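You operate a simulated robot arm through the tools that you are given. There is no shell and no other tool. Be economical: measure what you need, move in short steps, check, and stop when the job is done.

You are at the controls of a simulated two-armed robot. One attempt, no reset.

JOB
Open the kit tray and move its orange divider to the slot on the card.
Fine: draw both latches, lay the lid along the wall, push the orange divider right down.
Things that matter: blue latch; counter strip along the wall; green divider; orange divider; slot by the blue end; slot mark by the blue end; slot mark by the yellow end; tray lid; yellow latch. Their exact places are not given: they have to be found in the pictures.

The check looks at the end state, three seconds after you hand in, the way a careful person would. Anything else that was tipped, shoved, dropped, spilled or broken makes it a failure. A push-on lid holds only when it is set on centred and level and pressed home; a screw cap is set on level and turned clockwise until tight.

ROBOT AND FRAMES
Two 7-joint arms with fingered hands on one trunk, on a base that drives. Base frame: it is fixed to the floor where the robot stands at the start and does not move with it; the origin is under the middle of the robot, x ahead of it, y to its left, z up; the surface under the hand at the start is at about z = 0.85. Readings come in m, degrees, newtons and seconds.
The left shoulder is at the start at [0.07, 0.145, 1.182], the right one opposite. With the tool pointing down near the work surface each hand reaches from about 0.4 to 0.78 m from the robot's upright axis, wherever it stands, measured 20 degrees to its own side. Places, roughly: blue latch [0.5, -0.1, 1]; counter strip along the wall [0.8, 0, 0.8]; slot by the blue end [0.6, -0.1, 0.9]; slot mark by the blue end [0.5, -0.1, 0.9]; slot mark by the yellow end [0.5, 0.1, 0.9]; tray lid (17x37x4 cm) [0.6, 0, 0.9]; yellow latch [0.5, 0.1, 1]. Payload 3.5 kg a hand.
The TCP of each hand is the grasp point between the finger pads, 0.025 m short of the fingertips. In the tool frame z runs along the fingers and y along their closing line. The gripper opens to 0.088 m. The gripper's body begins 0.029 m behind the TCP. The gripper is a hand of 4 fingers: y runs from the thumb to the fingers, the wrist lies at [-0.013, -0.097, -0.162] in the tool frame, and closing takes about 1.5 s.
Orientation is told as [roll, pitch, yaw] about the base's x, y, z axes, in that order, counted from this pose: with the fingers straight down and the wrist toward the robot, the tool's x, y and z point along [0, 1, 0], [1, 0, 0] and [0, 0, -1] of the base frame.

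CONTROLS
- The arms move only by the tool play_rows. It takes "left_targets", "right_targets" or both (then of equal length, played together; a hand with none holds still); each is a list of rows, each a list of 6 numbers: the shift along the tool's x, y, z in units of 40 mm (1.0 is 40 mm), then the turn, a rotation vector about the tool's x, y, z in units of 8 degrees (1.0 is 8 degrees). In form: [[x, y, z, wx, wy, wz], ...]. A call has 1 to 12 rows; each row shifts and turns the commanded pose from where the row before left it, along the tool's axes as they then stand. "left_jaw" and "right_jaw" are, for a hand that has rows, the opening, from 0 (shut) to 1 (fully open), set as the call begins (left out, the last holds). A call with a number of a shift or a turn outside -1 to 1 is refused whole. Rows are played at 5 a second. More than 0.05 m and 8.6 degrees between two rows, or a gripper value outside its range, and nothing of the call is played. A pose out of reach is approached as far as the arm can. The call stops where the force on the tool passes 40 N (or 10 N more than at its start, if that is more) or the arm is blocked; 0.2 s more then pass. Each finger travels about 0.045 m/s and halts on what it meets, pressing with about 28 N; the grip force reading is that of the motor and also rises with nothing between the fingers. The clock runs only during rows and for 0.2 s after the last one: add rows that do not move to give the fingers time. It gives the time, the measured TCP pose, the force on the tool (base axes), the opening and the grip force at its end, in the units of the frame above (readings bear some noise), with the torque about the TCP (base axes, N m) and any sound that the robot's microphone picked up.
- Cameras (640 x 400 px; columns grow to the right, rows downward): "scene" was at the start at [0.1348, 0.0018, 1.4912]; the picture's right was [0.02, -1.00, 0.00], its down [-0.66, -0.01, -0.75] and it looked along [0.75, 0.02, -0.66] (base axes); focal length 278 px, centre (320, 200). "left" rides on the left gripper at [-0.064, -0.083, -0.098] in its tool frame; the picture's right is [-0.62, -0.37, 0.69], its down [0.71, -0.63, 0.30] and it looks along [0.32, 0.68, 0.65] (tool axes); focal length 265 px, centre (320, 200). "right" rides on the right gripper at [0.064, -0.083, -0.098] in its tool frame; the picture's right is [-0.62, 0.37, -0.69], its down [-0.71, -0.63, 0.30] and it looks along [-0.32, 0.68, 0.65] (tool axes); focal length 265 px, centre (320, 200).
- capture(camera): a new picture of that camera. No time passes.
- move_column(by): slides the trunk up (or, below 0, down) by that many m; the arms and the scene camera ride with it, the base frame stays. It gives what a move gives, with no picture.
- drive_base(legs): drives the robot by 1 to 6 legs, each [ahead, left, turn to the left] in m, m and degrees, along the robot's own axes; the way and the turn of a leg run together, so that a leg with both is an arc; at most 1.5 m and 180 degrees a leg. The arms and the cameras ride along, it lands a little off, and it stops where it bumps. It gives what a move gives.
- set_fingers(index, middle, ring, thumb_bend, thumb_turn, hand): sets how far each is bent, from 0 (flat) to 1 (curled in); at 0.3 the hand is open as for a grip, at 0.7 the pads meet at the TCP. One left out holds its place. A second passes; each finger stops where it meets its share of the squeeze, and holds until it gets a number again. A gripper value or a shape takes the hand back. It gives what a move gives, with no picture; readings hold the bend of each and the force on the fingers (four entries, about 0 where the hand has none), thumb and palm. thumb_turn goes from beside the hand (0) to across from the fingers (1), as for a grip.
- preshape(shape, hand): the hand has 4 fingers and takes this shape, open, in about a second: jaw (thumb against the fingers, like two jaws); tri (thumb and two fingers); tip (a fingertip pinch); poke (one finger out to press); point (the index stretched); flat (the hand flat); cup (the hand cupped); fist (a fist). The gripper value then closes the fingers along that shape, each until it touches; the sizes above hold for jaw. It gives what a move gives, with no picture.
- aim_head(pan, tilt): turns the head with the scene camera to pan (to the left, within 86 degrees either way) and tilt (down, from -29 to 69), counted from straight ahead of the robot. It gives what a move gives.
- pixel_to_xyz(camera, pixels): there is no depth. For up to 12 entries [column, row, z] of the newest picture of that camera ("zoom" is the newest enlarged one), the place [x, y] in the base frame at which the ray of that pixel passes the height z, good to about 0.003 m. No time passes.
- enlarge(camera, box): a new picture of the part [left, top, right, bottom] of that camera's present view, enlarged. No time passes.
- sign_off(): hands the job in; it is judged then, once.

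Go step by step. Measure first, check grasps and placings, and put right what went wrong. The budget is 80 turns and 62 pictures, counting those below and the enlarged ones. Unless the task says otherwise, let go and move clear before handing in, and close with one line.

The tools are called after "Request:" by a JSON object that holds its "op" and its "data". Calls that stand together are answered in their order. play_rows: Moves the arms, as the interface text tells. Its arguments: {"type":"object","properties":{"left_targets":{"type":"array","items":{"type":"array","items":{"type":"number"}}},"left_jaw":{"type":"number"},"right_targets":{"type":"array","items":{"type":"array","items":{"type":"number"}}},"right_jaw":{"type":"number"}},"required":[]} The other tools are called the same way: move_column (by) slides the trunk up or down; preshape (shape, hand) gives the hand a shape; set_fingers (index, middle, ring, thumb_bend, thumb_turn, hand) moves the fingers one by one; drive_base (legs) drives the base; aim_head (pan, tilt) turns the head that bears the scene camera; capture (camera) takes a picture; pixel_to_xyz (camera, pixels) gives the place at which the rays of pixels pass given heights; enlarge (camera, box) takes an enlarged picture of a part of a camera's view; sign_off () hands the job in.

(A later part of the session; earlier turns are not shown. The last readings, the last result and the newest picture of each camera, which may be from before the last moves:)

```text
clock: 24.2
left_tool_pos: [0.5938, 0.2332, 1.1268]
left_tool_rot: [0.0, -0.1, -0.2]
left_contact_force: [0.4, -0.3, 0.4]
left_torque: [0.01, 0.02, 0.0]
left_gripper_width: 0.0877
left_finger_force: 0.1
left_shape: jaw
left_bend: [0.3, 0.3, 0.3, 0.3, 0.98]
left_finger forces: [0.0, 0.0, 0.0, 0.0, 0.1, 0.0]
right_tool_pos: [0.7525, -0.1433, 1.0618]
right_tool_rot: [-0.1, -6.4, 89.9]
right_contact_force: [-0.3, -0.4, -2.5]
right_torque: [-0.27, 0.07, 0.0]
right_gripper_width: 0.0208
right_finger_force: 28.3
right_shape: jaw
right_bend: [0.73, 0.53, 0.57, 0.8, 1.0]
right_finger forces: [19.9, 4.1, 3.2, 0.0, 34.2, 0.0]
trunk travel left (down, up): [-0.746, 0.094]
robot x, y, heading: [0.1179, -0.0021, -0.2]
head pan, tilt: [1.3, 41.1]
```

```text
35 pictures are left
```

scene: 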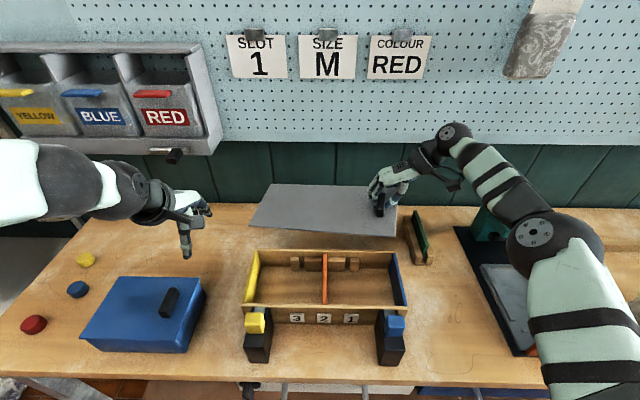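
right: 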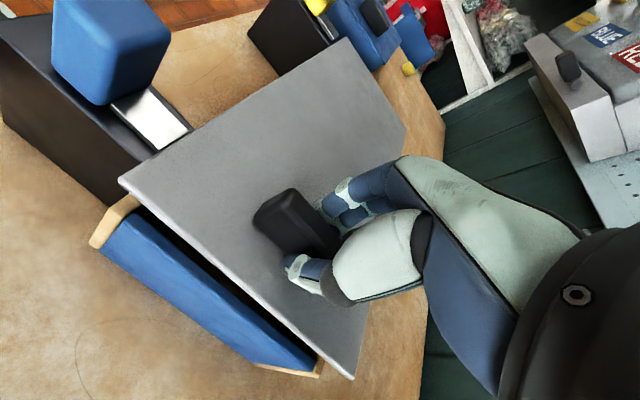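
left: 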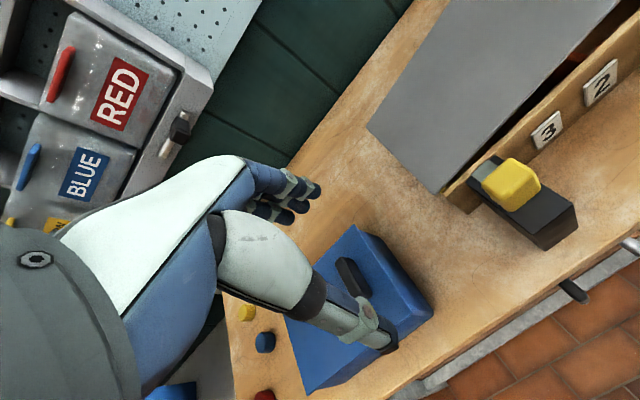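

The lid now hangs behind the tray at (330,210). Moving it over the strip at x≈0.835, y≈−0.11.

Request:
{"op": "play_rows", "data": {"right_targets": [[-0.7, 0.25, 0, 0, 0, 0], [-0.7, 0.25, 0, 0, 0, 0], [-0.65, 0.25, 0, 0, 0, 0], [0, 0, 0, 0, 0, 0]]}}

Request:
{"op": "enlarge", "data": {"camera": "scene", "box": [220, 150, 460, 300]}}

Request:
{"op": "capture", "data": {"camera": "right"}}

```text
clock: 25.2
left_tool_pos: [0.5961, 0.2357, 1.1256]
left_tool_rot: [0.0, 0.0, -0.2]
left_contact_force: [-0.3, -0.5, -0.2]
left_torque: [0.01, -0.02, 0.03]
left_gripper_width: 0.0879
left_finger_force: 0.0
left_shape: jaw
left_bend: [0.3, 0.3, 0.3, 0.3, 0.98]
left_finger forces: [0.1, 0.0, 0.0, 0.0, 0.1, 0.0]
right_tool_pos: [0.765, -0.1289, 1.0627]
right_tool_rot: [0.0, -6.3, 89.9]
right_contact_force: [-0.6, 0.8, -1.8]
right_torque: [-0.26, 0.04, 0.02]
right_gripper_width: 0.0205
right_finger_force: 27.9
right_shape: jaw
right_bend: [0.73, 0.53, 0.57, 0.81, 1.0]
right_finger forces: [20.0, 4.1, 3.2, 0.1, 33.9, 0.0]
right hand out of reach, approached as far as the arm can: row 1, 2, 3
trunk travel left (down, up): [-0.746, 0.094]
robot x, y, heading: [0.1159, -0.0023, -0.3]
head pan, tilt: [1.3, 41.1]
```

```text
2.67 times, centred on (340, 225) of scene
```

zoom: 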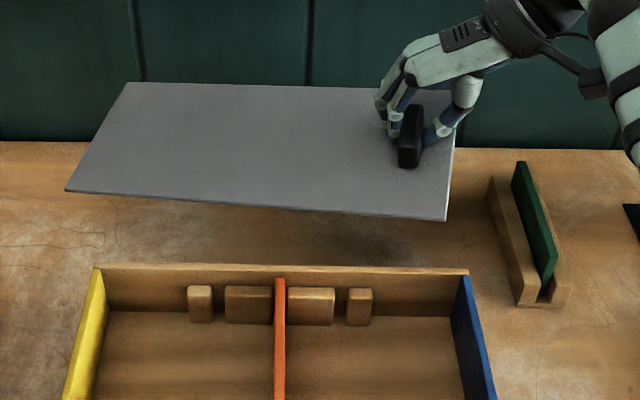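

```text
33 pictures are left
```

right: 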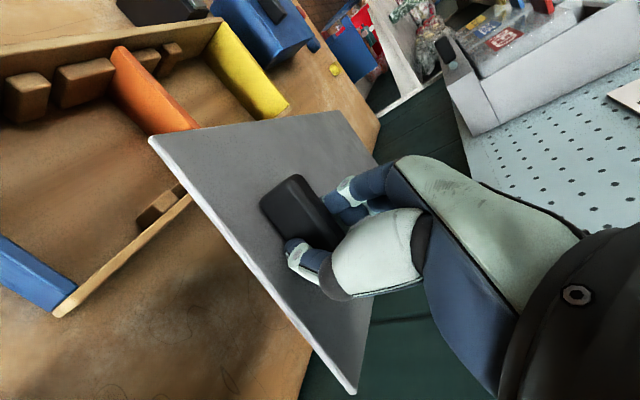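

The arm is at its reach limit at x≈0.765, so I'll drive 0.075 m further with a slight left, then check.

Request:
{"op": "drive_base", "data": {"legs": [[0.072, 0.015, 0.2]]}}

Request:
{"op": "play_rows", "data": {"right_targets": [[0, 0, 0, 0.4, 0, 0], [0, 0, 0, 0, 0, 0]]}}

Request:
{"op": "enlarge", "data": {"camera": "scene", "box": [220, 150, 460, 300]}}

```text
clock: 26.2
left_tool_pos: [0.6617, 0.2492, 1.1297]
left_tool_rot: [0.0, -0.1, 0.0]
left_contact_force: [-1.4, -0.3, -0.8]
left_torque: [0.0, -0.03, -0.02]
left_gripper_width: 0.0875
left_finger_force: 0.0
left_shape: jaw
left_bend: [0.3, 0.3, 0.3, 0.3, 0.98]
left_finger forces: [0.0, 0.0, 0.0, 0.1, 0.0, 0.0]
right_tool_pos: [0.8336, -0.1145, 1.0656]
right_tool_rot: [-0.2, -6.4, 89.9]
right_contact_force: [0.3, -0.5, -1.6]
right_torque: [-0.24, 0.01, -0.01]
right_gripper_width: 0.0205
right_finger_force: 27.8
right_shape: jaw
right_bend: [0.73, 0.53, 0.56, 0.8, 1.0]
right_finger forces: [19.7, 4.0, 3.8, 0.1, 34.1, 0.0]
trunk travel left (down, up): [-0.746, 0.094]
robot x, y, heading: [0.1891, 0.0157, -0.1]
head pan, tilt: [1.3, 41.1]
```

```text
clock: 26.9
left_tool_pos: [0.6642, 0.2498, 1.1277]
left_tool_rot: [0.0, -0.2, 0.1]
left_contact_force: [-0.1, -0.4, 0.5]
left_torque: [0.01, 0.01, 0.0]
left_gripper_width: 0.0876
left_finger_force: 0.1
left_shape: jaw
left_bend: [0.3, 0.3, 0.3, 0.3, 0.98]
left_finger forces: [0.0, 0.1, 0.0, 0.1, 0.1, 0.1]
right_tool_pos: [0.8349, -0.1141, 1.0628]
right_tool_rot: [0.0, -3.2, 89.9]
right_contact_force: [0.5, 0.0, -2.7]
right_torque: [-0.28, 0.01, 0.01]
right_gripper_width: 0.0205
right_finger_force: 28.5
right_shape: jaw
right_bend: [0.73, 0.53, 0.56, 0.8, 1.0]
right_finger forces: [19.9, 4.1, 3.5, 0.1, 33.7, 0.1]
trunk travel left (down, up): [-0.746, 0.094]
robot x, y, heading: [0.1839, 0.0139, 0.2]
head pan, tilt: [1.3, 41.1]
```

```text
2.67 times, centred on (340, 225) of scene
```

zoom: 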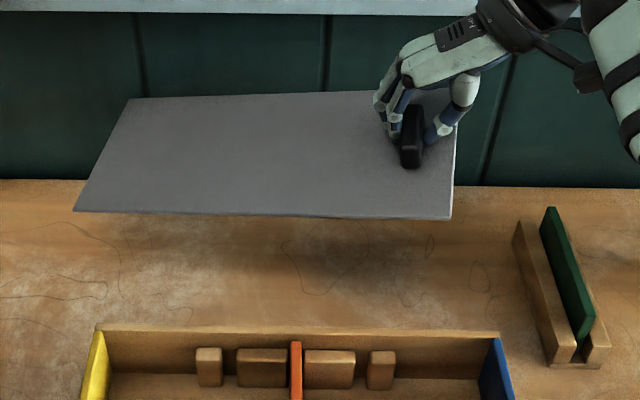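

The lid is level above the strip, spanning well between the tray and wall. Lowering it with the arm in steps.

Request:
{"op": "play_rows", "data": {"right_targets": [[0, 0, 0.7, 0, 0, 0], [0, 0, 0.7, 0, 0, 0], [0, 0, 0.7, 0, 0, 0], [0, 0, 0.7, 0, 0, 0], [0, 0, 0.5, 0, 0, 0], [0, 0, 0, 0, 0, 0]]}}

Request:
{"op": "enlarge", "data": {"camera": "scene", "box": [220, 150, 460, 300]}}

```text
clock: 28.2
left_tool_pos: [0.6655, 0.2501, 1.1271]
left_tool_rot: [0.0, 0.0, 0.0]
left_contact_force: [0.1, 0.2, -0.3]
left_torque: [0.01, -0.01, -0.03]
left_gripper_width: 0.0875
left_finger_force: 0.1
left_shape: jaw
left_bend: [0.3, 0.3, 0.3, 0.3, 0.98]
left_finger forces: [0.0, 0.0, 0.1, 0.0, 0.0, 0.0]
right_tool_pos: [0.829, -0.1066, 0.9309]
right_tool_rot: [-0.1, -3.2, 90.0]
right_contact_force: [-0.1, 0.0, -0.4]
right_torque: [0.02, 0.07, -0.01]
right_gripper_width: 0.0205
right_finger_force: 27.8
right_shape: jaw
right_bend: [0.73, 0.53, 0.57, 0.8, 1.0]
right_finger forces: [16.8, 3.7, 2.4, 0.0, 24.1, 0.0]
right hand out of reach, approached as far as the arm can: row 5
trunk travel left (down, up): [-0.746, 0.094]
robot x, y, heading: [0.1878, 0.0132, -0.2]
head pan, tilt: [1.3, 41.1]
```

```text
2.67 times, centred on (340, 225) of scene
```

zoom: 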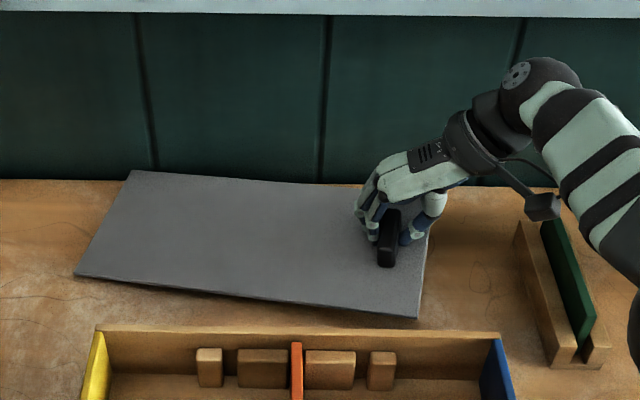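

The arm hit its reach limit at z=0.931 and force is near zero; the lid's left-front corner looks higher. Checking from the right camera and full scene.

Request:
{"op": "capture", "data": {"camera": "right"}}

Request:
{"op": "capture", "data": {"camera": "scene"}}

Request:
{"op": "capture", "data": {"camera": "left"}}

```text
30 pictures are left
```

right: 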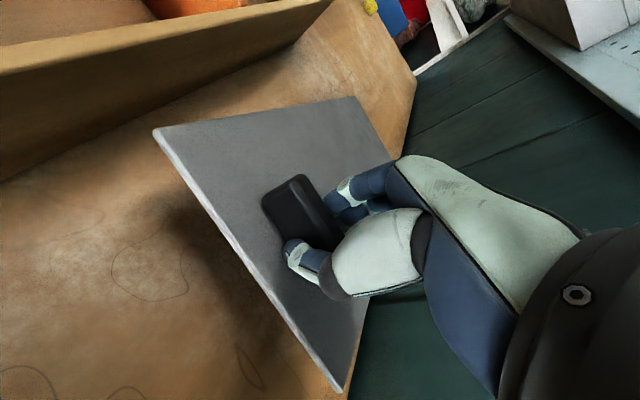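

```text
29 pictures are left
```

scene: 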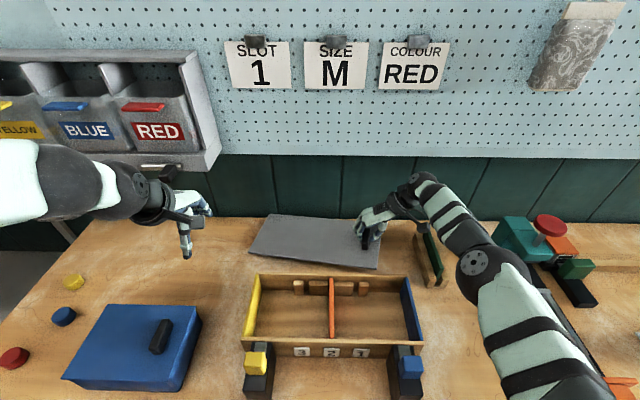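

```text
28 pictures are left
```

left: 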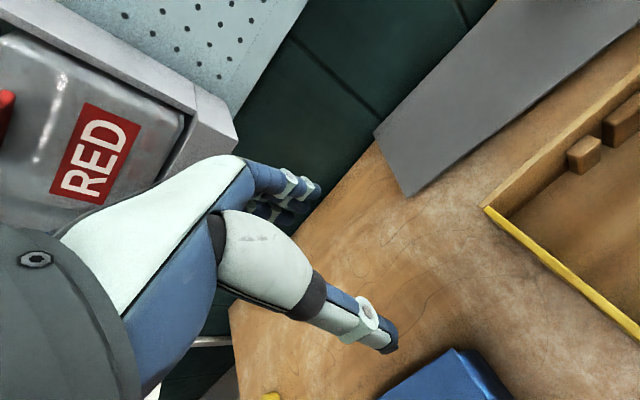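

I'll compute the lid corners at a few assumed heights from scene and left to resolve tilt versus yaw.

Request:
{"op": "pixel_to_xyz", "data": {"camera": "scene", "pixels": [[249, 254, 0.855], [249, 254, 0.89], [249, 254, 0.92], [272, 215, 0.855], [272, 215, 0.89], [272, 215, 0.92], [378, 268, 0.87], [378, 268, 0.89]]}}

Request:
{"op": "pixel_to_xyz", "data": {"camera": "left", "pixels": [[408, 195, 0.855], [408, 195, 0.89], [408, 195, 0.92], [375, 135, 0.855], [375, 135, 0.89], [375, 135, 0.92]]}}

Request:
{"op": "pixel_to_xyz", "data": {"camera": "right", "pixels": [[155, 132, 0.87], [155, 132, 0.89], [155, 132, 0.91], [338, 390, 0.87], [338, 390, 0.89]]}}

```text
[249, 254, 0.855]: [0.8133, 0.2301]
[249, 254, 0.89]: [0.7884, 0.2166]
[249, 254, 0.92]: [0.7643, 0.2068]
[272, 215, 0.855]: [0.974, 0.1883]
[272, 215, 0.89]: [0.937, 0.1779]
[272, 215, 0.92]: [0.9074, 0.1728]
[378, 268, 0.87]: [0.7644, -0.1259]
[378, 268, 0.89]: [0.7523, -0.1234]
```

```text
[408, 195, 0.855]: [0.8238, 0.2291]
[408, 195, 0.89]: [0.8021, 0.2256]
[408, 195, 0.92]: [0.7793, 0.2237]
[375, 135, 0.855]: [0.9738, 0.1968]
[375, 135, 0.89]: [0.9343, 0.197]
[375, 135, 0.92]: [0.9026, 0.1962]
```

```text
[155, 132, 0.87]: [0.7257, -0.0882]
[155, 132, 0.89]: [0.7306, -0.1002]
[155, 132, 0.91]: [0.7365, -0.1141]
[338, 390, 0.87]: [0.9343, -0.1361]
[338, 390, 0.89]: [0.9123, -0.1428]
```

The corners show the lid is yawed about −10° with its left end low (near the table) and back-left corner at the wall. I'll raise, undo yaw and roll, then lower the trunk to regain reach.

Request:
{"op": "play_rows", "data": {"right_targets": [[0, 0, -0.6, -0.2, 0, 0], [0, 0, -0.6, -0.2, 0, 0], [0, 0, -0.3, 0, 0, -0.4], [0, 0, 0, 0, 0, -0.4], [0, 0, 0, 0, 0, -0.4], [0, 0, 0, 0, 0, 0]]}}

Request:
{"op": "move_column", "data": {"by": -0.07}}

Request:
{"op": "capture", "data": {"camera": "scene"}}

Request:
{"op": "capture", "data": {"camera": "left"}}

```text
clock: 29.6
left_tool_pos: [0.6658, 0.2485, 1.126]
left_tool_rot: [-0.1, -0.1, 0.0]
left_contact_force: [0.1, 0.0, 0.7]
left_torque: [0.02, -0.03, 0.03]
left_gripper_width: 0.0876
left_finger_force: 0.1
left_shape: jaw
left_bend: [0.3, 0.3, 0.3, 0.3, 0.98]
left_finger forces: [0.0, 0.0, 0.1, 0.1, 0.0, 0.0]
right_tool_pos: [0.818, -0.1128, 0.9897]
right_tool_rot: [-1.2, -6.3, 99.8]
right_contact_force: [-0.8, -0.1, -1.9]
right_torque: [-0.27, 0.03, 0.01]
right_gripper_width: 0.0205
right_finger_force: 28.2
right_shape: jaw
right_bend: [0.73, 0.53, 0.57, 0.8, 1.0]
right_finger forces: [20.1, 4.1, 3.0, 0.0, 32.0, 0.0]
right hand out of reach, approached as far as the arm can: row 4, 5
trunk travel left (down, up): [-0.746, 0.094]
robot x, y, heading: [0.1857, 0.0143, 0.1]
head pan, tilt: [1.3, 41.1]
```

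```text
clock: 30.7
left_tool_pos: [0.665, 0.251, 1.0564]
left_tool_rot: [0.0, 0.0, 0.0]
left_contact_force: [0.8, -0.8, 0.2]
left_torque: [-0.04, 0.03, -0.01]
left_gripper_width: 0.0875
left_finger_force: 0.0
left_shape: jaw
left_bend: [0.3, 0.3, 0.3, 0.3, 0.98]
left_finger forces: [0.0, 0.0, 0.0, 0.0, 0.0, 0.0]
right_tool_pos: [0.82, -0.1131, 0.9205]
right_tool_rot: [-1.1, -6.3, 99.7]
right_contact_force: [0.4, 0.6, -1.1]
right_torque: [-0.06, 0.04, 0.0]
right_gripper_width: 0.0206
right_finger_force: 28.4
right_shape: jaw
right_bend: [0.73, 0.53, 0.57, 0.8, 1.0]
right_finger forces: [17.7, 3.7, 2.4, 0.0, 24.9, 0.0]
trunk travel left (down, up): [-0.676, 0.164]
robot x, y, heading: [0.1886, 0.0144, -0.1]
head pan, tilt: [1.3, 41.1]
```

```text
27 pictures are left
```

scene: 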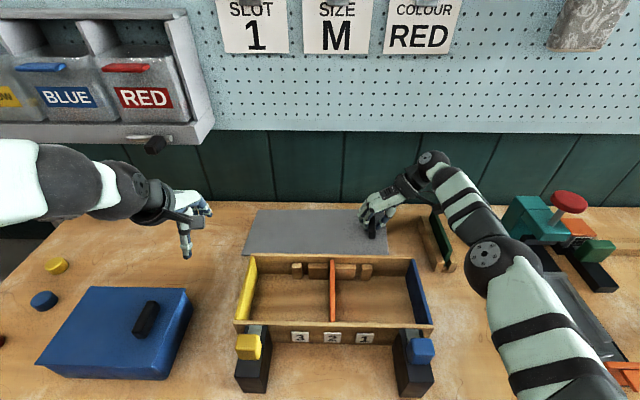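

```text
26 pictures are left
```

left: 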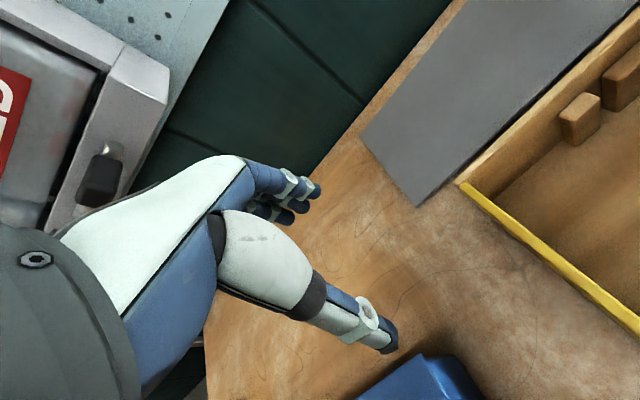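

The lid is now parallel to the tray. Measuring its corners against the tray's back edge.

Request:
{"op": "pixel_to_xyz", "data": {"camera": "scene", "pixels": [[243, 254, 0.855], [243, 254, 0.87], [258, 210, 0.855], [258, 210, 0.87], [387, 256, 0.885], [387, 256, 0.87], [254, 257, 0.92], [409, 257, 0.92], [300, 205, 0.85]]}}

Request:
{"op": "pixel_to_xyz", "data": {"camera": "left", "pixels": [[417, 206, 0.855], [417, 206, 0.87], [362, 137, 0.855], [362, 137, 0.87], [458, 183, 0.92]]}}

```text
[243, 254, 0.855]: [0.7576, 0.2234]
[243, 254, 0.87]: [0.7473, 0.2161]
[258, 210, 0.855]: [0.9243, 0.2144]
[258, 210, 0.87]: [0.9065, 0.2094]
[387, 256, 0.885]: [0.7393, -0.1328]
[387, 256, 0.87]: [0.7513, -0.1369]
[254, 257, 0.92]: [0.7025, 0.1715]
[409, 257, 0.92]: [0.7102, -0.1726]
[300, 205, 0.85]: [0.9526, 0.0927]
```

```text
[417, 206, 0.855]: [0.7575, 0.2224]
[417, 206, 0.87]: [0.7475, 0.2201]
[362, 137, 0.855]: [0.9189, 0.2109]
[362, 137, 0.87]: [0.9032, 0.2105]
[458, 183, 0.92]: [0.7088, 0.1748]
```

The left end is on the counter at x 0.757–0.922, with ~3.5 cm clearance behind the tray. Lowering the right end now.

Request:
{"op": "play_rows", "data": {"right_targets": [[0, 0, 0.25, 0.2, 0, 0], [0, 0, 0.25, 0.2, 0, 0], [0, 0, 0.25, 0.2, 0, 0], [0, 0, 0.2, 0, 0, 0], [0, 0, 0, 0, 0, 0]]}}

Request:
{"op": "enlarge", "data": {"camera": "scene", "box": [220, 150, 460, 300]}}

```text
clock: 31.9
left_tool_pos: [0.663, 0.2504, 1.0577]
left_tool_rot: [0.1, -0.2, 0.0]
left_contact_force: [0.6, -0.4, -0.7]
left_torque: [-0.04, 0.0, 0.0]
left_gripper_width: 0.0875
left_finger_force: 0.1
left_shape: jaw
left_bend: [0.3, 0.3, 0.3, 0.3, 0.98]
left_finger forces: [0.0, 0.0, 0.0, 0.0, 0.0, 0.1]
right_tool_pos: [0.8177, -0.1111, 0.8866]
right_tool_rot: [-1.6, -1.6, 99.5]
right_contact_force: [1.4, -1.9, 18.9]
right_torque: [0.32, 0.09, -0.03]
right_gripper_width: 0.0204
right_finger_force: 28.1
right_shape: jaw
right_bend: [0.74, 0.54, 0.58, 0.79, 1.0]
right_finger forces: [26.6, 3.2, 1.2, 0.1, 24.9, 0.0]
trunk travel left (down, up): [-0.676, 0.164]
robot x, y, heading: [0.1849, 0.0176, -0.1]
head pan, tilt: [1.3, 41.1]
```

```text
2.67 times, centred on (340, 225) of scene
```

zoom: 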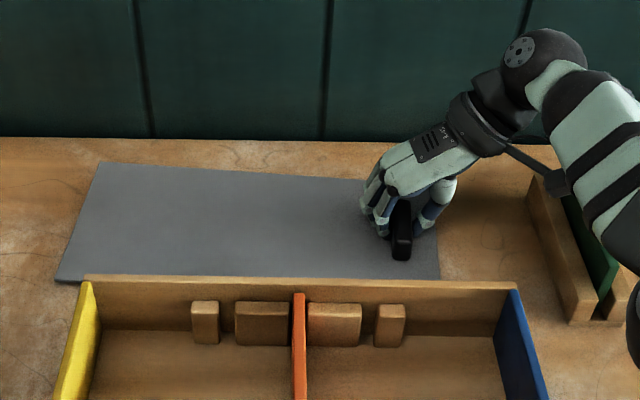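

The lid is flat on the strip with 19 N reaction. Releasing and rising straight up.

Request:
{"op": "play_rows", "data": {"right_targets": [[0, 0, -0.08, 0, 0, 0], [0, 0, 0, 0, 0, 0], [0, 0, 0, 0, 0, 0], [0, 0, 0, 0, 0, 0], [0, 0, 0, 0, 0, 0], [0, 0, 0, 0, 0, 0], [0, 0, -0.4, 0, 0, 0], [0, 0, -0.8, 0, 0, 0], [0, 0, -0.8, 0, 0, 0], [0, 0, -0.8, 0, 0, 0], [0, 0, -0.8, 0, 0, 0], [0, 0, -0.8, 0, 0, 0]], "right_jaw": 1}}

Request:
{"op": "capture", "data": {"camera": "scene"}}

```text
clock: 34.4
left_tool_pos: [0.6649, 0.2514, 1.0565]
left_tool_rot: [0.0, 0.0, 0.1]
left_contact_force: [-0.4, -0.3, 1.4]
left_torque: [0.01, 0.01, 0.02]
left_gripper_width: 0.0874
left_finger_force: 0.1
left_shape: jaw
left_bend: [0.3, 0.3, 0.3, 0.3, 0.98]
left_finger forces: [0.1, 0.0, 0.0, 0.1, 0.0, 0.0]
right_tool_pos: [0.8214, -0.1111, 1.0284]
right_tool_rot: [-2.0, -1.5, 99.1]
right_contact_force: [2.4, -0.8, -5.3]
right_torque: [0.61, 0.02, 0.36]
right_gripper_width: 0.0879
right_finger_force: 0.0
right_shape: jaw
right_bend: [0.3, 0.3, 0.3, 0.3, 0.98]
right_finger forces: [0.0, 0.1, 0.1, 0.0, 0.1, 0.1]
right hand out of reach, approached as far as the arm can: row 12
trunk travel left (down, up): [-0.676, 0.164]
robot x, y, heading: [0.1895, 0.012, -0.1]
head pan, tilt: [1.3, 41.1]
stopped in row 12 (right hand): the force on the tool passed its limit at 100 N (the readings are from after the stop); the commanded pose is now the measured one
```

```text
24 pictures are left
```

scene: 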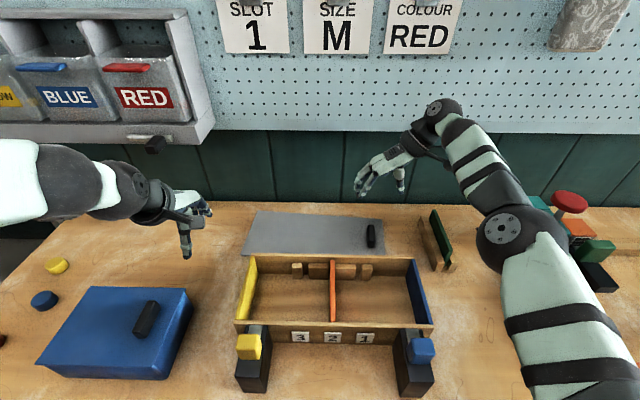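

The lid lies flat along the wall, clear of the tray and green divider. The wrist touched the wall on rising; I'll back the base off 0.18 m and inspect.

Request:
{"op": "drive_base", "data": {"legs": [[-0.18, -0.012, 0]]}}

Request:
{"op": "move_column", "data": {"by": 0.07}}

Request:
{"op": "capture", "data": {"camera": "scene"}}

Request:
{"op": "enlarge", "data": {"camera": "scene", "box": [230, 180, 430, 305]}}

```text
clock: 35.9
left_tool_pos: [0.4859, 0.2407, 1.0558]
left_tool_rot: [0.0, 0.1, 0.4]
left_contact_force: [0.1, -1.1, -0.2]
left_torque: [-0.01, -0.01, 0.02]
left_gripper_width: 0.0874
left_finger_force: 0.0
left_shape: jaw
left_bend: [0.3, 0.3, 0.3, 0.3, 0.98]
left_finger forces: [0.0, 0.1, 0.0, 0.0, 0.0, 0.1]
right_tool_pos: [0.6448, -0.1206, 1.0271]
right_tool_rot: [-2.0, -1.6, 99.6]
right_contact_force: [3.4, 1.2, -12.7]
right_torque: [1.22, -0.44, 0.16]
right_gripper_width: 0.0875
right_finger_force: 0.0
right_shape: jaw
right_bend: [0.3, 0.3, 0.3, 0.3, 0.98]
right_finger forces: [0.1, 0.1, 0.0, 0.1, 0.1, 0.0]
trunk travel left (down, up): [-0.676, 0.164]
robot x, y, heading: [0.0156, 0.0027, 0.2]
head pan, tilt: [1.3, 41.1]
```

```text
clock: 37.0
left_tool_pos: [0.486, 0.241, 1.1263]
left_tool_rot: [0.0, 0.0, 0.4]
left_contact_force: [-0.4, 0.1, 0.2]
left_torque: [0.0, -0.01, -0.01]
left_gripper_width: 0.0876
left_finger_force: 0.0
left_shape: jaw
left_bend: [0.3, 0.3, 0.3, 0.3, 0.98]
left_finger forces: [0.0, 0.1, 0.0, 0.0, 0.0, 0.1]
right_tool_pos: [0.6426, -0.1203, 1.0979]
right_tool_rot: [-2.1, -1.5, 99.6]
right_contact_force: [1.7, 0.8, -8.3]
right_torque: [0.88, -0.24, 0.2]
right_gripper_width: 0.0875
right_finger_force: 0.1
right_shape: jaw
right_bend: [0.3, 0.3, 0.3, 0.3, 0.98]
right_finger forces: [0.1, 0.0, 0.0, 0.1, 0.0, 0.1]
trunk travel left (down, up): [-0.746, 0.094]
robot x, y, heading: [0.0114, 0.0008, 0.3]
head pan, tilt: [1.3, 41.1]
```

```text
23 pictures are left
```

scene: 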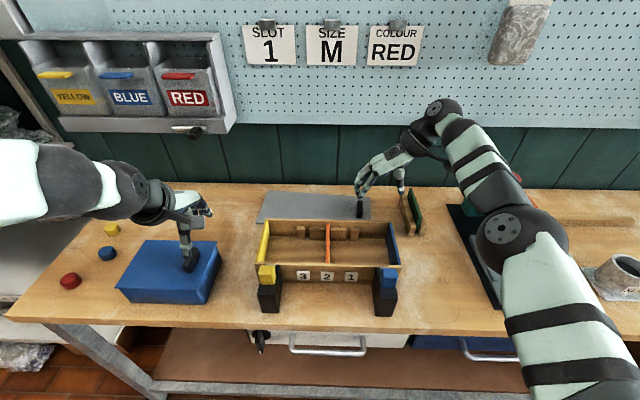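

```text
3.20 times, centred on (330, 242) of scene
```

zoom: 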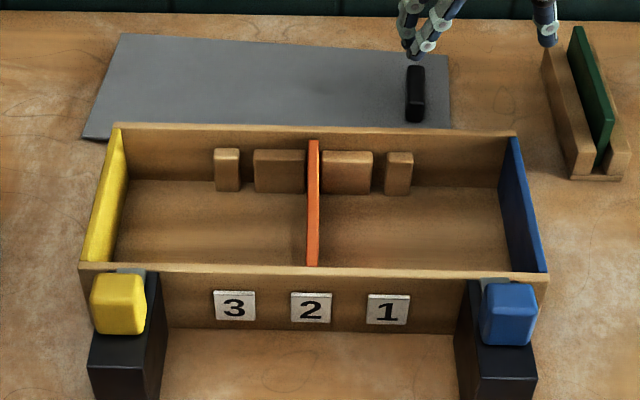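

The lid rests well. The orange divider stands in the middle slot (313,205 zoom), and slot 1 is the gap at (379,172). Straightening the right hand and measuring.

Request:
{"op": "pixel_to_xyz", "data": {"camera": "zoom", "pixels": [[313, 141, 0.92], [314, 266, 0.92], [313, 141, 0.91], [314, 266, 0.91], [313, 152, 0.905], [379.5, 154, 0.905], [246.5, 150, 0.905], [118, 124, 0.915], [515, 132, 0.915], [80, 263, 0.915], [548, 273, 0.915]]}}

Request:
{"op": "play_rows", "data": {"right_targets": [[0, 0, -0.5, 0.1, 0.13, 0.4], [0, 0, -0.5, 0.09, 0.13, 0.4], [0, 0.9, -0.3, 0, 0, 0.4], [0, 0.9, 0, 0, 0, 0], [0, 0.9, 0, 0, 0, 0], [0, 0, 0, 0, 0, 0]]}}

Request:
{"op": "capture", "data": {"camera": "right"}}

```text
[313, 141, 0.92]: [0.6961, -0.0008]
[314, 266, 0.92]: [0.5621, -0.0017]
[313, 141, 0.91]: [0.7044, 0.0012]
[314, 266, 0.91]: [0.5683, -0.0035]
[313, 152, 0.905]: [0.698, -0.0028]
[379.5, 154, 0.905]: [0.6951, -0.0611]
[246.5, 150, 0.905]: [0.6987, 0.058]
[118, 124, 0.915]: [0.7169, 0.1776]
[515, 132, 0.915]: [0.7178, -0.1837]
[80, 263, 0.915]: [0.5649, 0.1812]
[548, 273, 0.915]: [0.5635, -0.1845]
```

```text
clock: 37.3
left_tool_pos: [0.4834, 0.2411, 1.1261]
left_tool_rot: [0.0, 0.0, 0.4]
left_contact_force: [0.3, 0.2, 0.4]
left_torque: [0.0, 0.01, 0.01]
left_gripper_width: 0.0878
left_finger_force: 0.0
left_shape: jaw
left_bend: [0.3, 0.3, 0.3, 0.3, 0.98]
left_finger forces: [0.0, 0.0, 0.1, 0.0, 0.0, 0.0]
right_tool_pos: [0.6432, -0.1209, 1.1054]
right_tool_rot: [-2.4, -1.2, 98.7]
right_contact_force: [2.2, 4.4, -7.3]
right_torque: [0.23, -0.21, -0.07]
right_gripper_width: 0.0877
right_finger_force: 0.2
right_shape: jaw
right_bend: [0.3, 0.3, 0.3, 0.3, 0.98]
right_finger forces: [0.1, 0.1, 0.0, 0.0, 0.0, 0.0]
trunk travel left (down, up): [-0.746, 0.094]
robot x, y, heading: [0.0122, 0.0003, 0.5]
head pan, tilt: [1.3, 41.1]
stopped in row 1 (right hand): the force on the tool passed its limit at 54 N (the readings are from after the stop); the commanded pose is now the measured one
```

```text
21 pictures are left
```

right: 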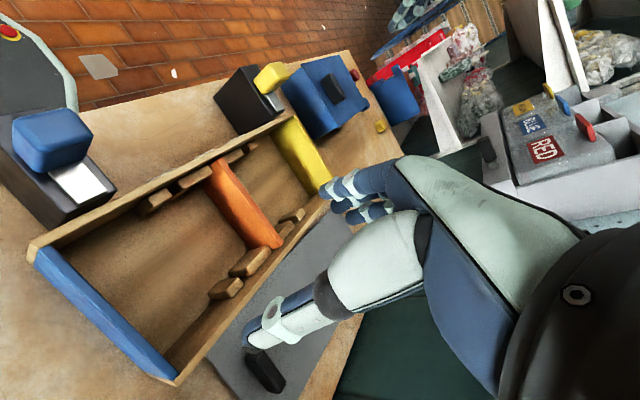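

The arm seems jammed at a joint limit (54 N rising in free air). I'll instead lower slightly while turning the yaw back toward 90°, in small steps.

Request:
{"op": "play_rows", "data": {"right_targets": [[0, 0, 0.3, 0, 0, 0], [0, 0, 0.3, 0, 0, 0], [0, 0, 0, 0, 0, 0]]}}

Request:
{"op": "play_rows", "data": {"right_targets": [[0, 0, 0, 0.07, 0.1, 0.3], [0, 0, 0, 0.08, 0.1, 0.3], [0, 0, 0, 0, 0.1, 0.3], [0, 0, 0, 0, 0, 0.2], [0, 0, 0, 0, 0, 0]]}}

```text
clock: 38.1
left_tool_pos: [0.485, 0.2409, 1.126]
left_tool_rot: [0.0, 0.1, 0.4]
left_contact_force: [0.8, -0.2, -0.9]
left_torque: [0.01, 0.01, 0.0]
left_gripper_width: 0.0877
left_finger_force: 0.0
left_shape: jaw
left_bend: [0.3, 0.3, 0.3, 0.3, 0.98]
left_finger forces: [0.0, 0.0, 0.1, 0.0, 0.0, 0.1]
right_tool_pos: [0.6436, -0.1205, 1.0816]
right_tool_rot: [-2.2, -1.3, 98.7]
right_contact_force: [-1.0, 0.0, 0.9]
right_torque: [-0.02, -0.02, 0.0]
right_gripper_width: 0.0877
right_finger_force: 0.0
right_shape: jaw
right_bend: [0.3, 0.3, 0.3, 0.3, 0.98]
right_finger forces: [0.0, 0.0, 0.0, 0.1, 0.0, 0.0]
trunk travel left (down, up): [-0.746, 0.094]
robot x, y, heading: [0.0087, -0.0003, 0.3]
head pan, tilt: [1.3, 41.1]
```

```text
clock: 39.3
left_tool_pos: [0.485, 0.2397, 1.1256]
left_tool_rot: [0.0, 0.0, 0.4]
left_contact_force: [-0.4, -0.3, 0.0]
left_torque: [0.01, -0.02, -0.01]
left_gripper_width: 0.0877
left_finger_force: 0.1
left_shape: jaw
left_bend: [0.3, 0.3, 0.3, 0.3, 0.98]
left_finger forces: [0.0, 0.1, 0.0, 0.0, 0.0, 0.0]
right_tool_pos: [0.6447, -0.1204, 1.0829]
right_tool_rot: [0.2, -0.2, 90.0]
right_contact_force: [0.5, 1.2, -0.2]
right_torque: [0.0, 0.03, -0.02]
right_gripper_width: 0.0876
right_finger_force: 0.1
right_shape: jaw
right_bend: [0.3, 0.3, 0.3, 0.3, 0.98]
right_finger forces: [0.1, 0.0, 0.0, 0.0, 0.0, 0.0]
trunk travel left (down, up): [-0.746, 0.094]
robot x, y, heading: [0.0142, -0.0028, 0.1]
head pan, tilt: [1.3, 41.1]
```

Free again, forces ~0. Moving the hand above the orange divider (~(0.634, −0.002)).

Request:
{"op": "play_rows", "data": {"right_targets": [[0.09, 0.74, 0, 0, 0, 0], [0.09, 0.74, 0, 0, 0, 0], [0.09, 0.74, 0, 0, 0, 0], [0, 0.74, 0, 0, 0, 0], [0, 0, 0, 0, 0, 0]]}}

Request:
{"op": "capture", "data": {"camera": "right"}}

Request:
{"op": "enlarge", "data": {"camera": "scene", "box": [230, 180, 430, 305]}}

```text
clock: 40.5
left_tool_pos: [0.485, 0.239, 1.1263]
left_tool_rot: [0.0, 0.0, 0.5]
left_contact_force: [-0.7, 0.5, -0.1]
left_torque: [-0.02, 0.0, -0.02]
left_gripper_width: 0.088
left_finger_force: 0.1
left_shape: jaw
left_bend: [0.3, 0.3, 0.3, 0.3, 0.98]
left_finger forces: [0.0, 0.0, 0.0, 0.0, 0.0, 0.0]
right_tool_pos: [0.6324, 0.0004, 1.0826]
right_tool_rot: [0.1, -0.2, 89.9]
right_contact_force: [-0.5, 0.0, -0.7]
right_torque: [0.02, 0.0, 0.01]
right_gripper_width: 0.0877
right_finger_force: 0.1
right_shape: jaw
right_bend: [0.3, 0.3, 0.3, 0.3, 0.98]
right_finger forces: [0.0, 0.0, 0.0, 0.0, 0.0, 0.0]
trunk travel left (down, up): [-0.746, 0.094]
robot x, y, heading: [0.0072, -0.0027, 0.3]
head pan, tilt: [1.3, 41.1]
```

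```text
20 pictures are left
```

right: 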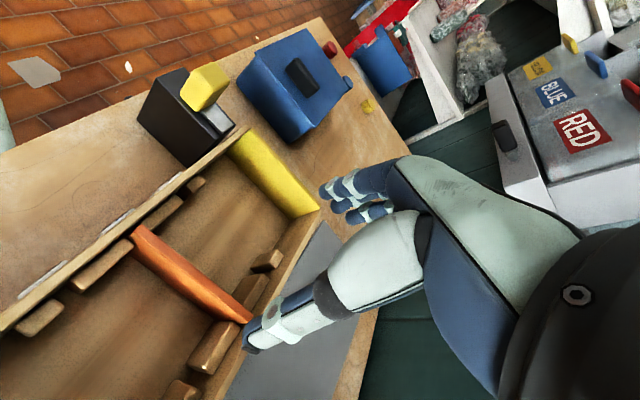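

```text
3.20 times, centred on (330, 242) of scene
```

zoom: 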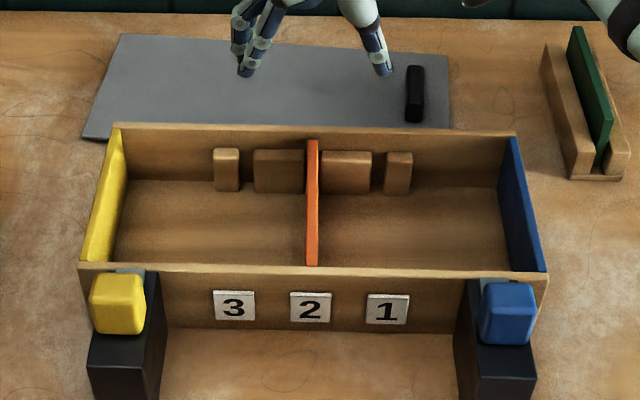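

Triangulating the divider top with the right view (ends at (138,232) and (250,318)).

Request:
{"op": "pixel_to_xyz", "data": {"camera": "right", "pixels": [[138, 232, 0.89], [138, 232, 0.91], [138, 232, 0.92], [248, 317, 0.89], [248, 317, 0.91], [248, 317, 0.92], [95, 268, 0.9], [215, 345, 0.9]]}}

Request:
{"op": "pixel_to_xyz", "data": {"camera": "zoom", "pixels": [[313, 140, 0.89], [313, 140, 0.91], [313, 140, 0.92], [308, 140, 0.91], [318, 140, 0.91], [306, 265, 0.91], [319, 265, 0.91], [372.5, 155, 0.9], [386.5, 155, 0.9], [305.5, 155, 0.9], [322, 155, 0.9]]}}

```text
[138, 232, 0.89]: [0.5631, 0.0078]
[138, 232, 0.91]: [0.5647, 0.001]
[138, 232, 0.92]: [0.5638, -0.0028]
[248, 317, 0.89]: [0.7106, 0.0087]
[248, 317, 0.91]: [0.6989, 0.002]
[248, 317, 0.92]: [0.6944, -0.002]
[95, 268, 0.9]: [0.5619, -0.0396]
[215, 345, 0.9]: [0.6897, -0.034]
```

```text
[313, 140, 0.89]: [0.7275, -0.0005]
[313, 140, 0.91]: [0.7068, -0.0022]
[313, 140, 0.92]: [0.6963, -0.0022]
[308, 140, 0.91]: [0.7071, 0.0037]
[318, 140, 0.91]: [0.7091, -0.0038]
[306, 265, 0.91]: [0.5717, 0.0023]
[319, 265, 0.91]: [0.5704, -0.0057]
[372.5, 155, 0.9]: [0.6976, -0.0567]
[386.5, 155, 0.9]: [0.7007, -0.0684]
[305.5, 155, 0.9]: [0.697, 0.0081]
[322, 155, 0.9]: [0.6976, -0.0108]
```

Divider top z≈0.917, y≈−0.001, x 0.563–0.697. Lowering to straddle it and closing.

Request:
{"op": "play_rows", "data": {"right_targets": [[0.05, -0.03, 0.76, 0, 0, 0], [0, 0, 0.76, 0, 0, 0], [0, 0, 0.76, 0, 0, 0], [0, 0, 0.76, 0, 0, 0], [0, 0, 0.76, 0, 0, 0], [0, 0, 0.74, 0, 0, 0], [0, 0, 0, 0, 0, 0]]}}

Request:
{"op": "play_rows", "data": {"right_targets": [[0, 0, 0, 0, 0, 0], [0, 0, 0, 0, 0, 0], [0, 0, 0, 0, 0, 0], [0, 0, 0, 0, 0, 0], [0, 0, 0, 0, 0, 0], [0, 0, 0, 0, 0, 0], [0, 0, 0, 0, 0, 0], [0, 0, 0, 0, 0, 0]], "right_jaw": 0}}

Request:
{"op": "capture", "data": {"camera": "right"}}

```text
clock: 42.1
left_tool_pos: [0.4851, 0.2405, 1.127]
left_tool_rot: [0.1, 0.0, 0.4]
left_contact_force: [0.4, -0.6, 0.3]
left_torque: [-0.04, 0.0, 0.03]
left_gripper_width: 0.0877
left_finger_force: 0.1
left_shape: jaw
left_bend: [0.3, 0.3, 0.3, 0.3, 0.98]
left_finger forces: [0.0, 0.1, 0.0, 0.0, 0.0, 0.0]
right_tool_pos: [0.6327, -0.0006, 0.9003]
right_tool_rot: [0.2, -0.2, 90.0]
right_contact_force: [-0.5, -0.9, 0.7]
right_torque: [-0.01, 0.02, 0.0]
right_gripper_width: 0.0876
right_finger_force: 0.0
right_shape: jaw
right_bend: [0.3, 0.3, 0.3, 0.3, 0.98]
right_finger forces: [0.1, 0.0, 0.0, 0.1, 0.1, 0.0]
trunk travel left (down, up): [-0.746, 0.094]
robot x, y, heading: [0.0093, -0.0011, 0.5]
head pan, tilt: [1.3, 41.1]
```

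```text
clock: 43.9
left_tool_pos: [0.4853, 0.2409, 1.127]
left_tool_rot: [0.0, 0.0, 0.4]
left_contact_force: [-0.8, 0.1, 0.2]
left_torque: [0.02, -0.02, 0.02]
left_gripper_width: 0.0876
left_finger_force: 0.1
left_shape: jaw
left_bend: [0.3, 0.3, 0.3, 0.3, 0.98]
left_finger forces: [0.0, 0.0, 0.1, 0.1, 0.1, 0.0]
right_tool_pos: [0.6328, -0.0004, 0.9033]
right_tool_rot: [0.1, -0.2, 90.0]
right_contact_force: [-0.4, -0.5, 0.1]
right_torque: [0.02, -0.03, 0.09]
right_gripper_width: 0.0038
right_finger_force: 27.1
right_shape: jaw
right_bend: [0.71, 0.68, 0.69, 0.72, 1.0]
right_finger forces: [14.3, 7.4, 3.3, 0.0, 25.5, 0.0]
trunk travel left (down, up): [-0.746, 0.094]
robot x, y, heading: [0.0084, 0.003, 0.3]
head pan, tilt: [1.3, 41.1]
```

```text
18 pictures are left
```

right: 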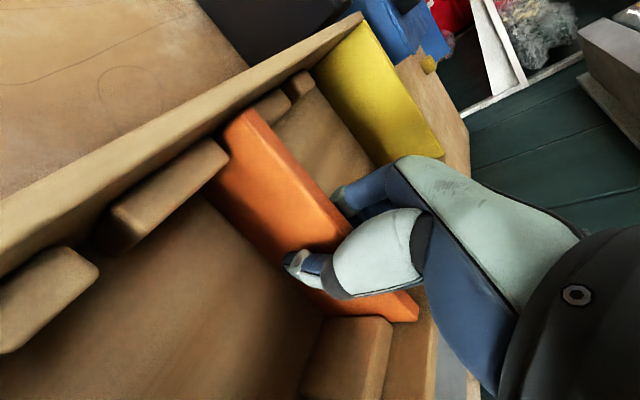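

Firm grip with near zero side force; divider in slot 2 corresponds to TCP y≈−0.0004. Lifting straight up.

Request:
{"op": "play_rows", "data": {"right_targets": [[0, 0, -0.3, 0, 0, 0], [0, 0, -0.3, 0, 0, 0], [0, 0, -0.4, 0, 0, 0], [0, 0, -0.4, 0, 0, 0], [0, 0, -0.4, 0, 0, 0], [0, 0, -0.3, 0, 0, 0], [0, 0, 0, 0, 0, 0]]}}

Request:
{"op": "capture", "data": {"camera": "right"}}

Request:
{"op": "enlarge", "data": {"camera": "scene", "box": [230, 180, 430, 305]}}

```text
clock: 45.5
left_tool_pos: [0.4848, 0.2407, 1.1256]
left_tool_rot: [0.0, 0.0, 0.4]
left_contact_force: [0.3, -0.1, -0.2]
left_torque: [-0.01, 0.01, 0.02]
left_gripper_width: 0.0876
left_finger_force: 0.1
left_shape: jaw
left_bend: [0.3, 0.3, 0.3, 0.3, 0.98]
left_finger forces: [0.0, 0.0, 0.1, 0.0, 0.1, 0.1]
right_tool_pos: [0.6324, -0.0016, 0.9841]
right_tool_rot: [0.2, -0.3, 89.9]
right_contact_force: [-0.4, 0.0, -1.1]
right_torque: [-0.01, 0.0, 0.0]
right_gripper_width: 0.0038
right_finger_force: 28.1
right_shape: jaw
right_bend: [0.67, 0.71, 0.7, 0.73, 1.0]
right_finger forces: [17.7, 5.8, 2.7, 0.0, 26.1, 0.0]
trunk travel left (down, up): [-0.746, 0.094]
robot x, y, heading: [0.0097, 0.0058, 0.2]
head pan, tilt: [1.3, 41.1]
```

```text
17 pictures are left
```

right: 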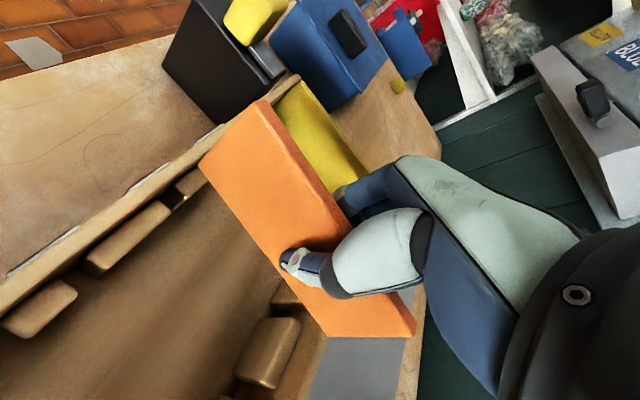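

```text
3.20 times, centred on (330, 242) of scene
```

zoom: 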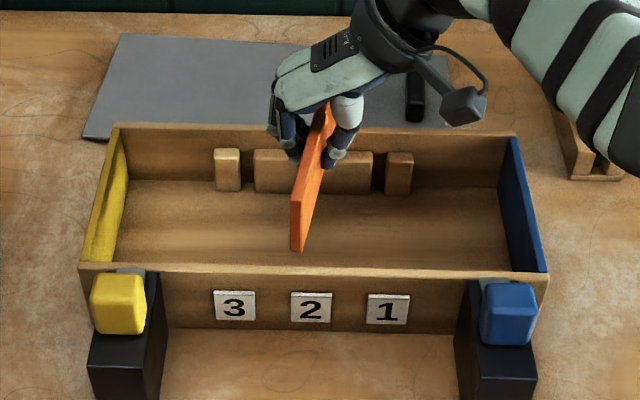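

The divider is out, but twisted in the grip: front top at (297,203), back at (330,106) in the zoom. Measuring the twist.

Request:
{"op": "pixel_to_xyz", "data": {"camera": "zoom", "pixels": [[291, 202, 0.998], [302, 204, 0.998], [333, 106, 0.998], [302, 250, 0.938], [291, 249, 0.938]]}}

Request:
{"op": "pixel_to_xyz", "data": {"camera": "right", "pixels": [[200, 163, 0.998], [262, 97, 0.998], [327, 335, 0.94], [412, 333, 0.998], [200, 163, 0.94]]}}

Request:
{"op": "enlarge", "data": {"camera": "scene", "box": [290, 200, 370, 270]}}

```text
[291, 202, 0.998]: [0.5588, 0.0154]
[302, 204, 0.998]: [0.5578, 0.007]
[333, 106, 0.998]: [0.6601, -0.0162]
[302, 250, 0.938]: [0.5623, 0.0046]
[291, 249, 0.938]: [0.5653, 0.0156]
```

```text
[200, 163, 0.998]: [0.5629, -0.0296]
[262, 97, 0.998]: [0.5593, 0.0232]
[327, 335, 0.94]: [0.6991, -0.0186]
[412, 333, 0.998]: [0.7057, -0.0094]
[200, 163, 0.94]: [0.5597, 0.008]
```

```text
5.71 times, centred on (330, 235) of scene
```

zoom: 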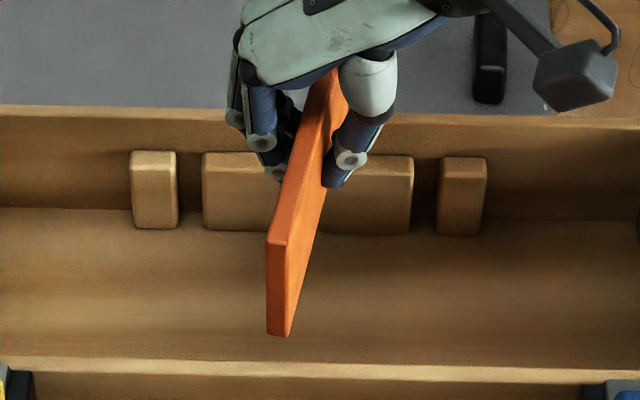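

The divider is twisted about −11.5° in yaw. Rotating the hand +11.5° and shifting y by −59 mm toward slot 1.

Request:
{"op": "play_rows", "data": {"right_targets": [[0, 0, 0, 0, 0, -0.36], [0, 0, 0, 0, 0, -0.36], [0, 0, 0, 0, 0, -0.36], [0, 0, 0, 0, 0, -0.36], [0, 0, 0, 0, 0, 0]]}}

Request:
{"op": "play_rows", "data": {"right_targets": [[-0.1, -0.48, 0, 0, 0, 0], [-0.1, -0.48, 0, 0, 0, 0], [-0.1, -0.48, 0, 0, 0, 0], [0, 0, 0, 0, 0, 0]]}}

Request:
{"op": "enlarge", "data": {"camera": "scene", "box": [290, 190, 402, 260]}}

Request:
{"op": "capture", "data": {"camera": "right"}}

```text
clock: 46.7
left_tool_pos: [0.4851, 0.2405, 1.1257]
left_tool_rot: [-0.1, 0.0, 0.4]
left_contact_force: [-0.8, -0.3, 0.4]
left_torque: [0.0, -0.05, -0.02]
left_gripper_width: 0.0878
left_finger_force: 0.1
left_shape: jaw
left_bend: [0.3, 0.3, 0.3, 0.3, 0.98]
left_finger forces: [0.1, 0.1, 0.0, 0.1, 0.1, 0.0]
right_tool_pos: [0.6266, -0.0006, 0.9854]
right_tool_rot: [0.2, -0.2, 101.6]
right_contact_force: [-0.3, -0.1, -0.7]
right_torque: [0.0, 0.0, 0.01]
right_gripper_width: 0.0038
right_finger_force: 28.0
right_shape: jaw
right_bend: [0.67, 0.71, 0.7, 0.73, 1.0]
right_finger forces: [17.8, 5.7, 2.4, 0.0, 26.1, 0.0]
right hand out of reach, approached as far as the arm can: row 4
trunk travel left (down, up): [-0.746, 0.094]
robot x, y, heading: [0.0105, 0.0, 0.2]
head pan, tilt: [1.3, 41.1]
```

```text
clock: 47.7
left_tool_pos: [0.4831, 0.2394, 1.1268]
left_tool_rot: [0.0, -0.1, 0.4]
left_contact_force: [0.5, 0.0, -0.4]
left_torque: [0.01, -0.02, 0.0]
left_gripper_width: 0.0876
left_finger_force: 0.0
left_shape: jaw
left_bend: [0.3, 0.3, 0.3, 0.3, 0.98]
left_finger forces: [0.0, 0.0, 0.0, 0.1, 0.1, 0.0]
right_tool_pos: [0.6327, -0.0434, 0.9903]
right_tool_rot: [0.1, -0.3, 101.4]
right_contact_force: [0.6, 0.4, -0.2]
right_torque: [0.02, -0.03, 0.03]
right_gripper_width: 0.0039
right_finger_force: 27.8
right_shape: jaw
right_bend: [0.67, 0.71, 0.7, 0.73, 1.0]
right_finger forces: [17.9, 5.7, 2.6, 0.0, 26.1, 0.0]
right hand out of reach, approached as far as the arm can: row 2, 3
trunk travel left (down, up): [-0.746, 0.094]
robot x, y, heading: [0.0085, -0.0001, 0.4]
head pan, tilt: [1.3, 41.1]
```

```text
5.71 times, centred on (346, 225) of scene
```

zoom: 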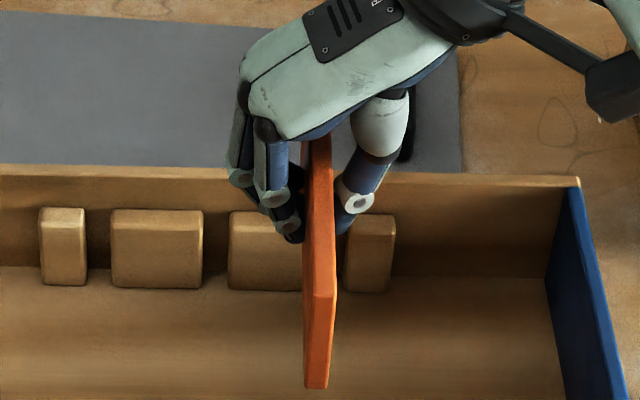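

```text
13 pictures are left
```

right: 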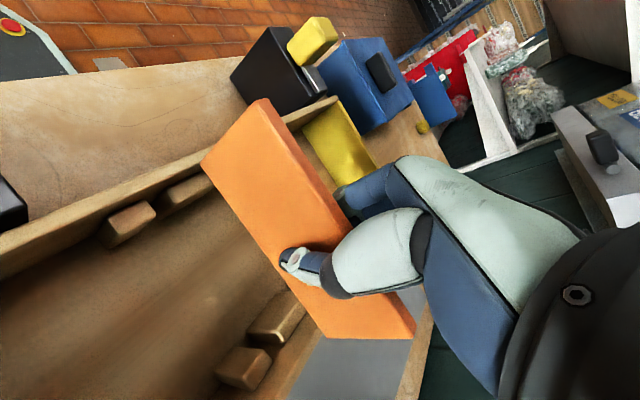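

The arm can't go further in −y at this yaw. The yaw looks right now, so I'll draw the arm in 50 mm, then drive ahead 50 mm and right 30 mm to regain reach.

Request:
{"op": "play_rows", "data": {"right_targets": [[0.4, 0.08, -0.2, 0, 0, 0], [0.4, 0.08, 0, 0, 0, 0], [0.4, 0.08, 0, 0, 0, 0], [0, 0, 0, 0, 0, 0]]}}

Request:
{"op": "drive_base", "data": {"legs": [[0.05, -0.03, 0]]}}

Request:
{"op": "enlarge", "data": {"camera": "scene", "box": [250, 190, 410, 290]}}

```text
clock: 48.7
left_tool_pos: [0.4844, 0.2403, 1.1261]
left_tool_rot: [-0.1, 0.0, 0.4]
left_contact_force: [0.0, -0.6, -0.1]
left_torque: [-0.02, -0.01, 0.04]
left_gripper_width: 0.0879
left_finger_force: 0.1
left_shape: jaw
left_bend: [0.3, 0.3, 0.3, 0.3, 0.98]
left_finger forces: [0.0, 0.0, 0.0, 0.0, 0.1, 0.0]
right_tool_pos: [0.5843, -0.0464, 0.9988]
right_tool_rot: [0.2, -0.3, 101.4]
right_contact_force: [0.1, -0.5, 0.3]
right_torque: [-0.01, 0.03, 0.0]
right_gripper_width: 0.004
right_finger_force: 28.0
right_shape: jaw
right_bend: [0.67, 0.71, 0.7, 0.73, 1.0]
right_finger forces: [18.1, 5.6, 2.5, 0.0, 26.1, 0.0]
trunk travel left (down, up): [-0.746, 0.094]
robot x, y, heading: [0.0135, 0.0008, 0.4]
head pan, tilt: [1.3, 41.1]
```

```text
clock: 49.6
left_tool_pos: [0.5295, 0.2153, 1.1281]
left_tool_rot: [-0.2, -0.3, 0.4]
left_contact_force: [-0.4, 0.4, -0.3]
left_torque: [0.0, -0.04, -0.03]
left_gripper_width: 0.0875
left_finger_force: 0.1
left_shape: jaw
left_bend: [0.3, 0.3, 0.3, 0.3, 0.98]
left_finger forces: [0.0, 0.0, 0.0, 0.0, 0.1, 0.0]
right_tool_pos: [0.629, -0.0724, 1.0012]
right_tool_rot: [-0.2, -0.1, 101.6]
right_contact_force: [-0.4, 0.3, -0.7]
right_torque: [-0.01, 0.0, -0.02]
right_gripper_width: 0.0037
right_finger_force: 27.8
right_shape: jaw
right_bend: [0.67, 0.71, 0.7, 0.73, 1.0]
right_finger forces: [18.0, 5.6, 2.5, 0.0, 26.1, 0.0]
trunk travel left (down, up): [-0.746, 0.094]
robot x, y, heading: [0.0592, -0.0281, 0.4]
head pan, tilt: [1.3, 41.1]
```

```text
4.00 times, centred on (330, 240) of scene
```

zoom: 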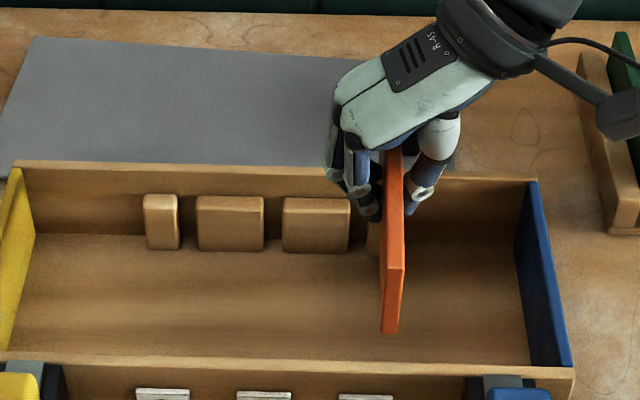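

Measuring the divider's yaw and the slot gaps in this view: slot 2 at (272,205), slot 1 at (358,207).

Request:
{"op": "pixel_to_xyz", "data": {"camera": "zoom", "pixels": [[382, 266, 1.015], [404, 266, 1.015], [387, 155, 1.015], [403, 155, 1.015], [382, 331, 0.955], [397, 332, 0.955], [264, 205, 0.9], [282.5, 205, 0.9], [350.5, 205, 0.9], [366.5, 205, 0.9], [196.5, 205, 0.9], [180, 205, 0.9]]}}

```text
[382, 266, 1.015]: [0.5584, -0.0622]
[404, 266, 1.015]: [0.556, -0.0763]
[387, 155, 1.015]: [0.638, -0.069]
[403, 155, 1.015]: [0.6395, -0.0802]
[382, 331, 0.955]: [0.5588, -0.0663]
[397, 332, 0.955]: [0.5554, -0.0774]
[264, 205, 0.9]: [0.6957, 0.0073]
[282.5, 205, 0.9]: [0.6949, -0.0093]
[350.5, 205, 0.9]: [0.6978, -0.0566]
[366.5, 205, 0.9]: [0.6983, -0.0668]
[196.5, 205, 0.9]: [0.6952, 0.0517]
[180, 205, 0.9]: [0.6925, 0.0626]
```

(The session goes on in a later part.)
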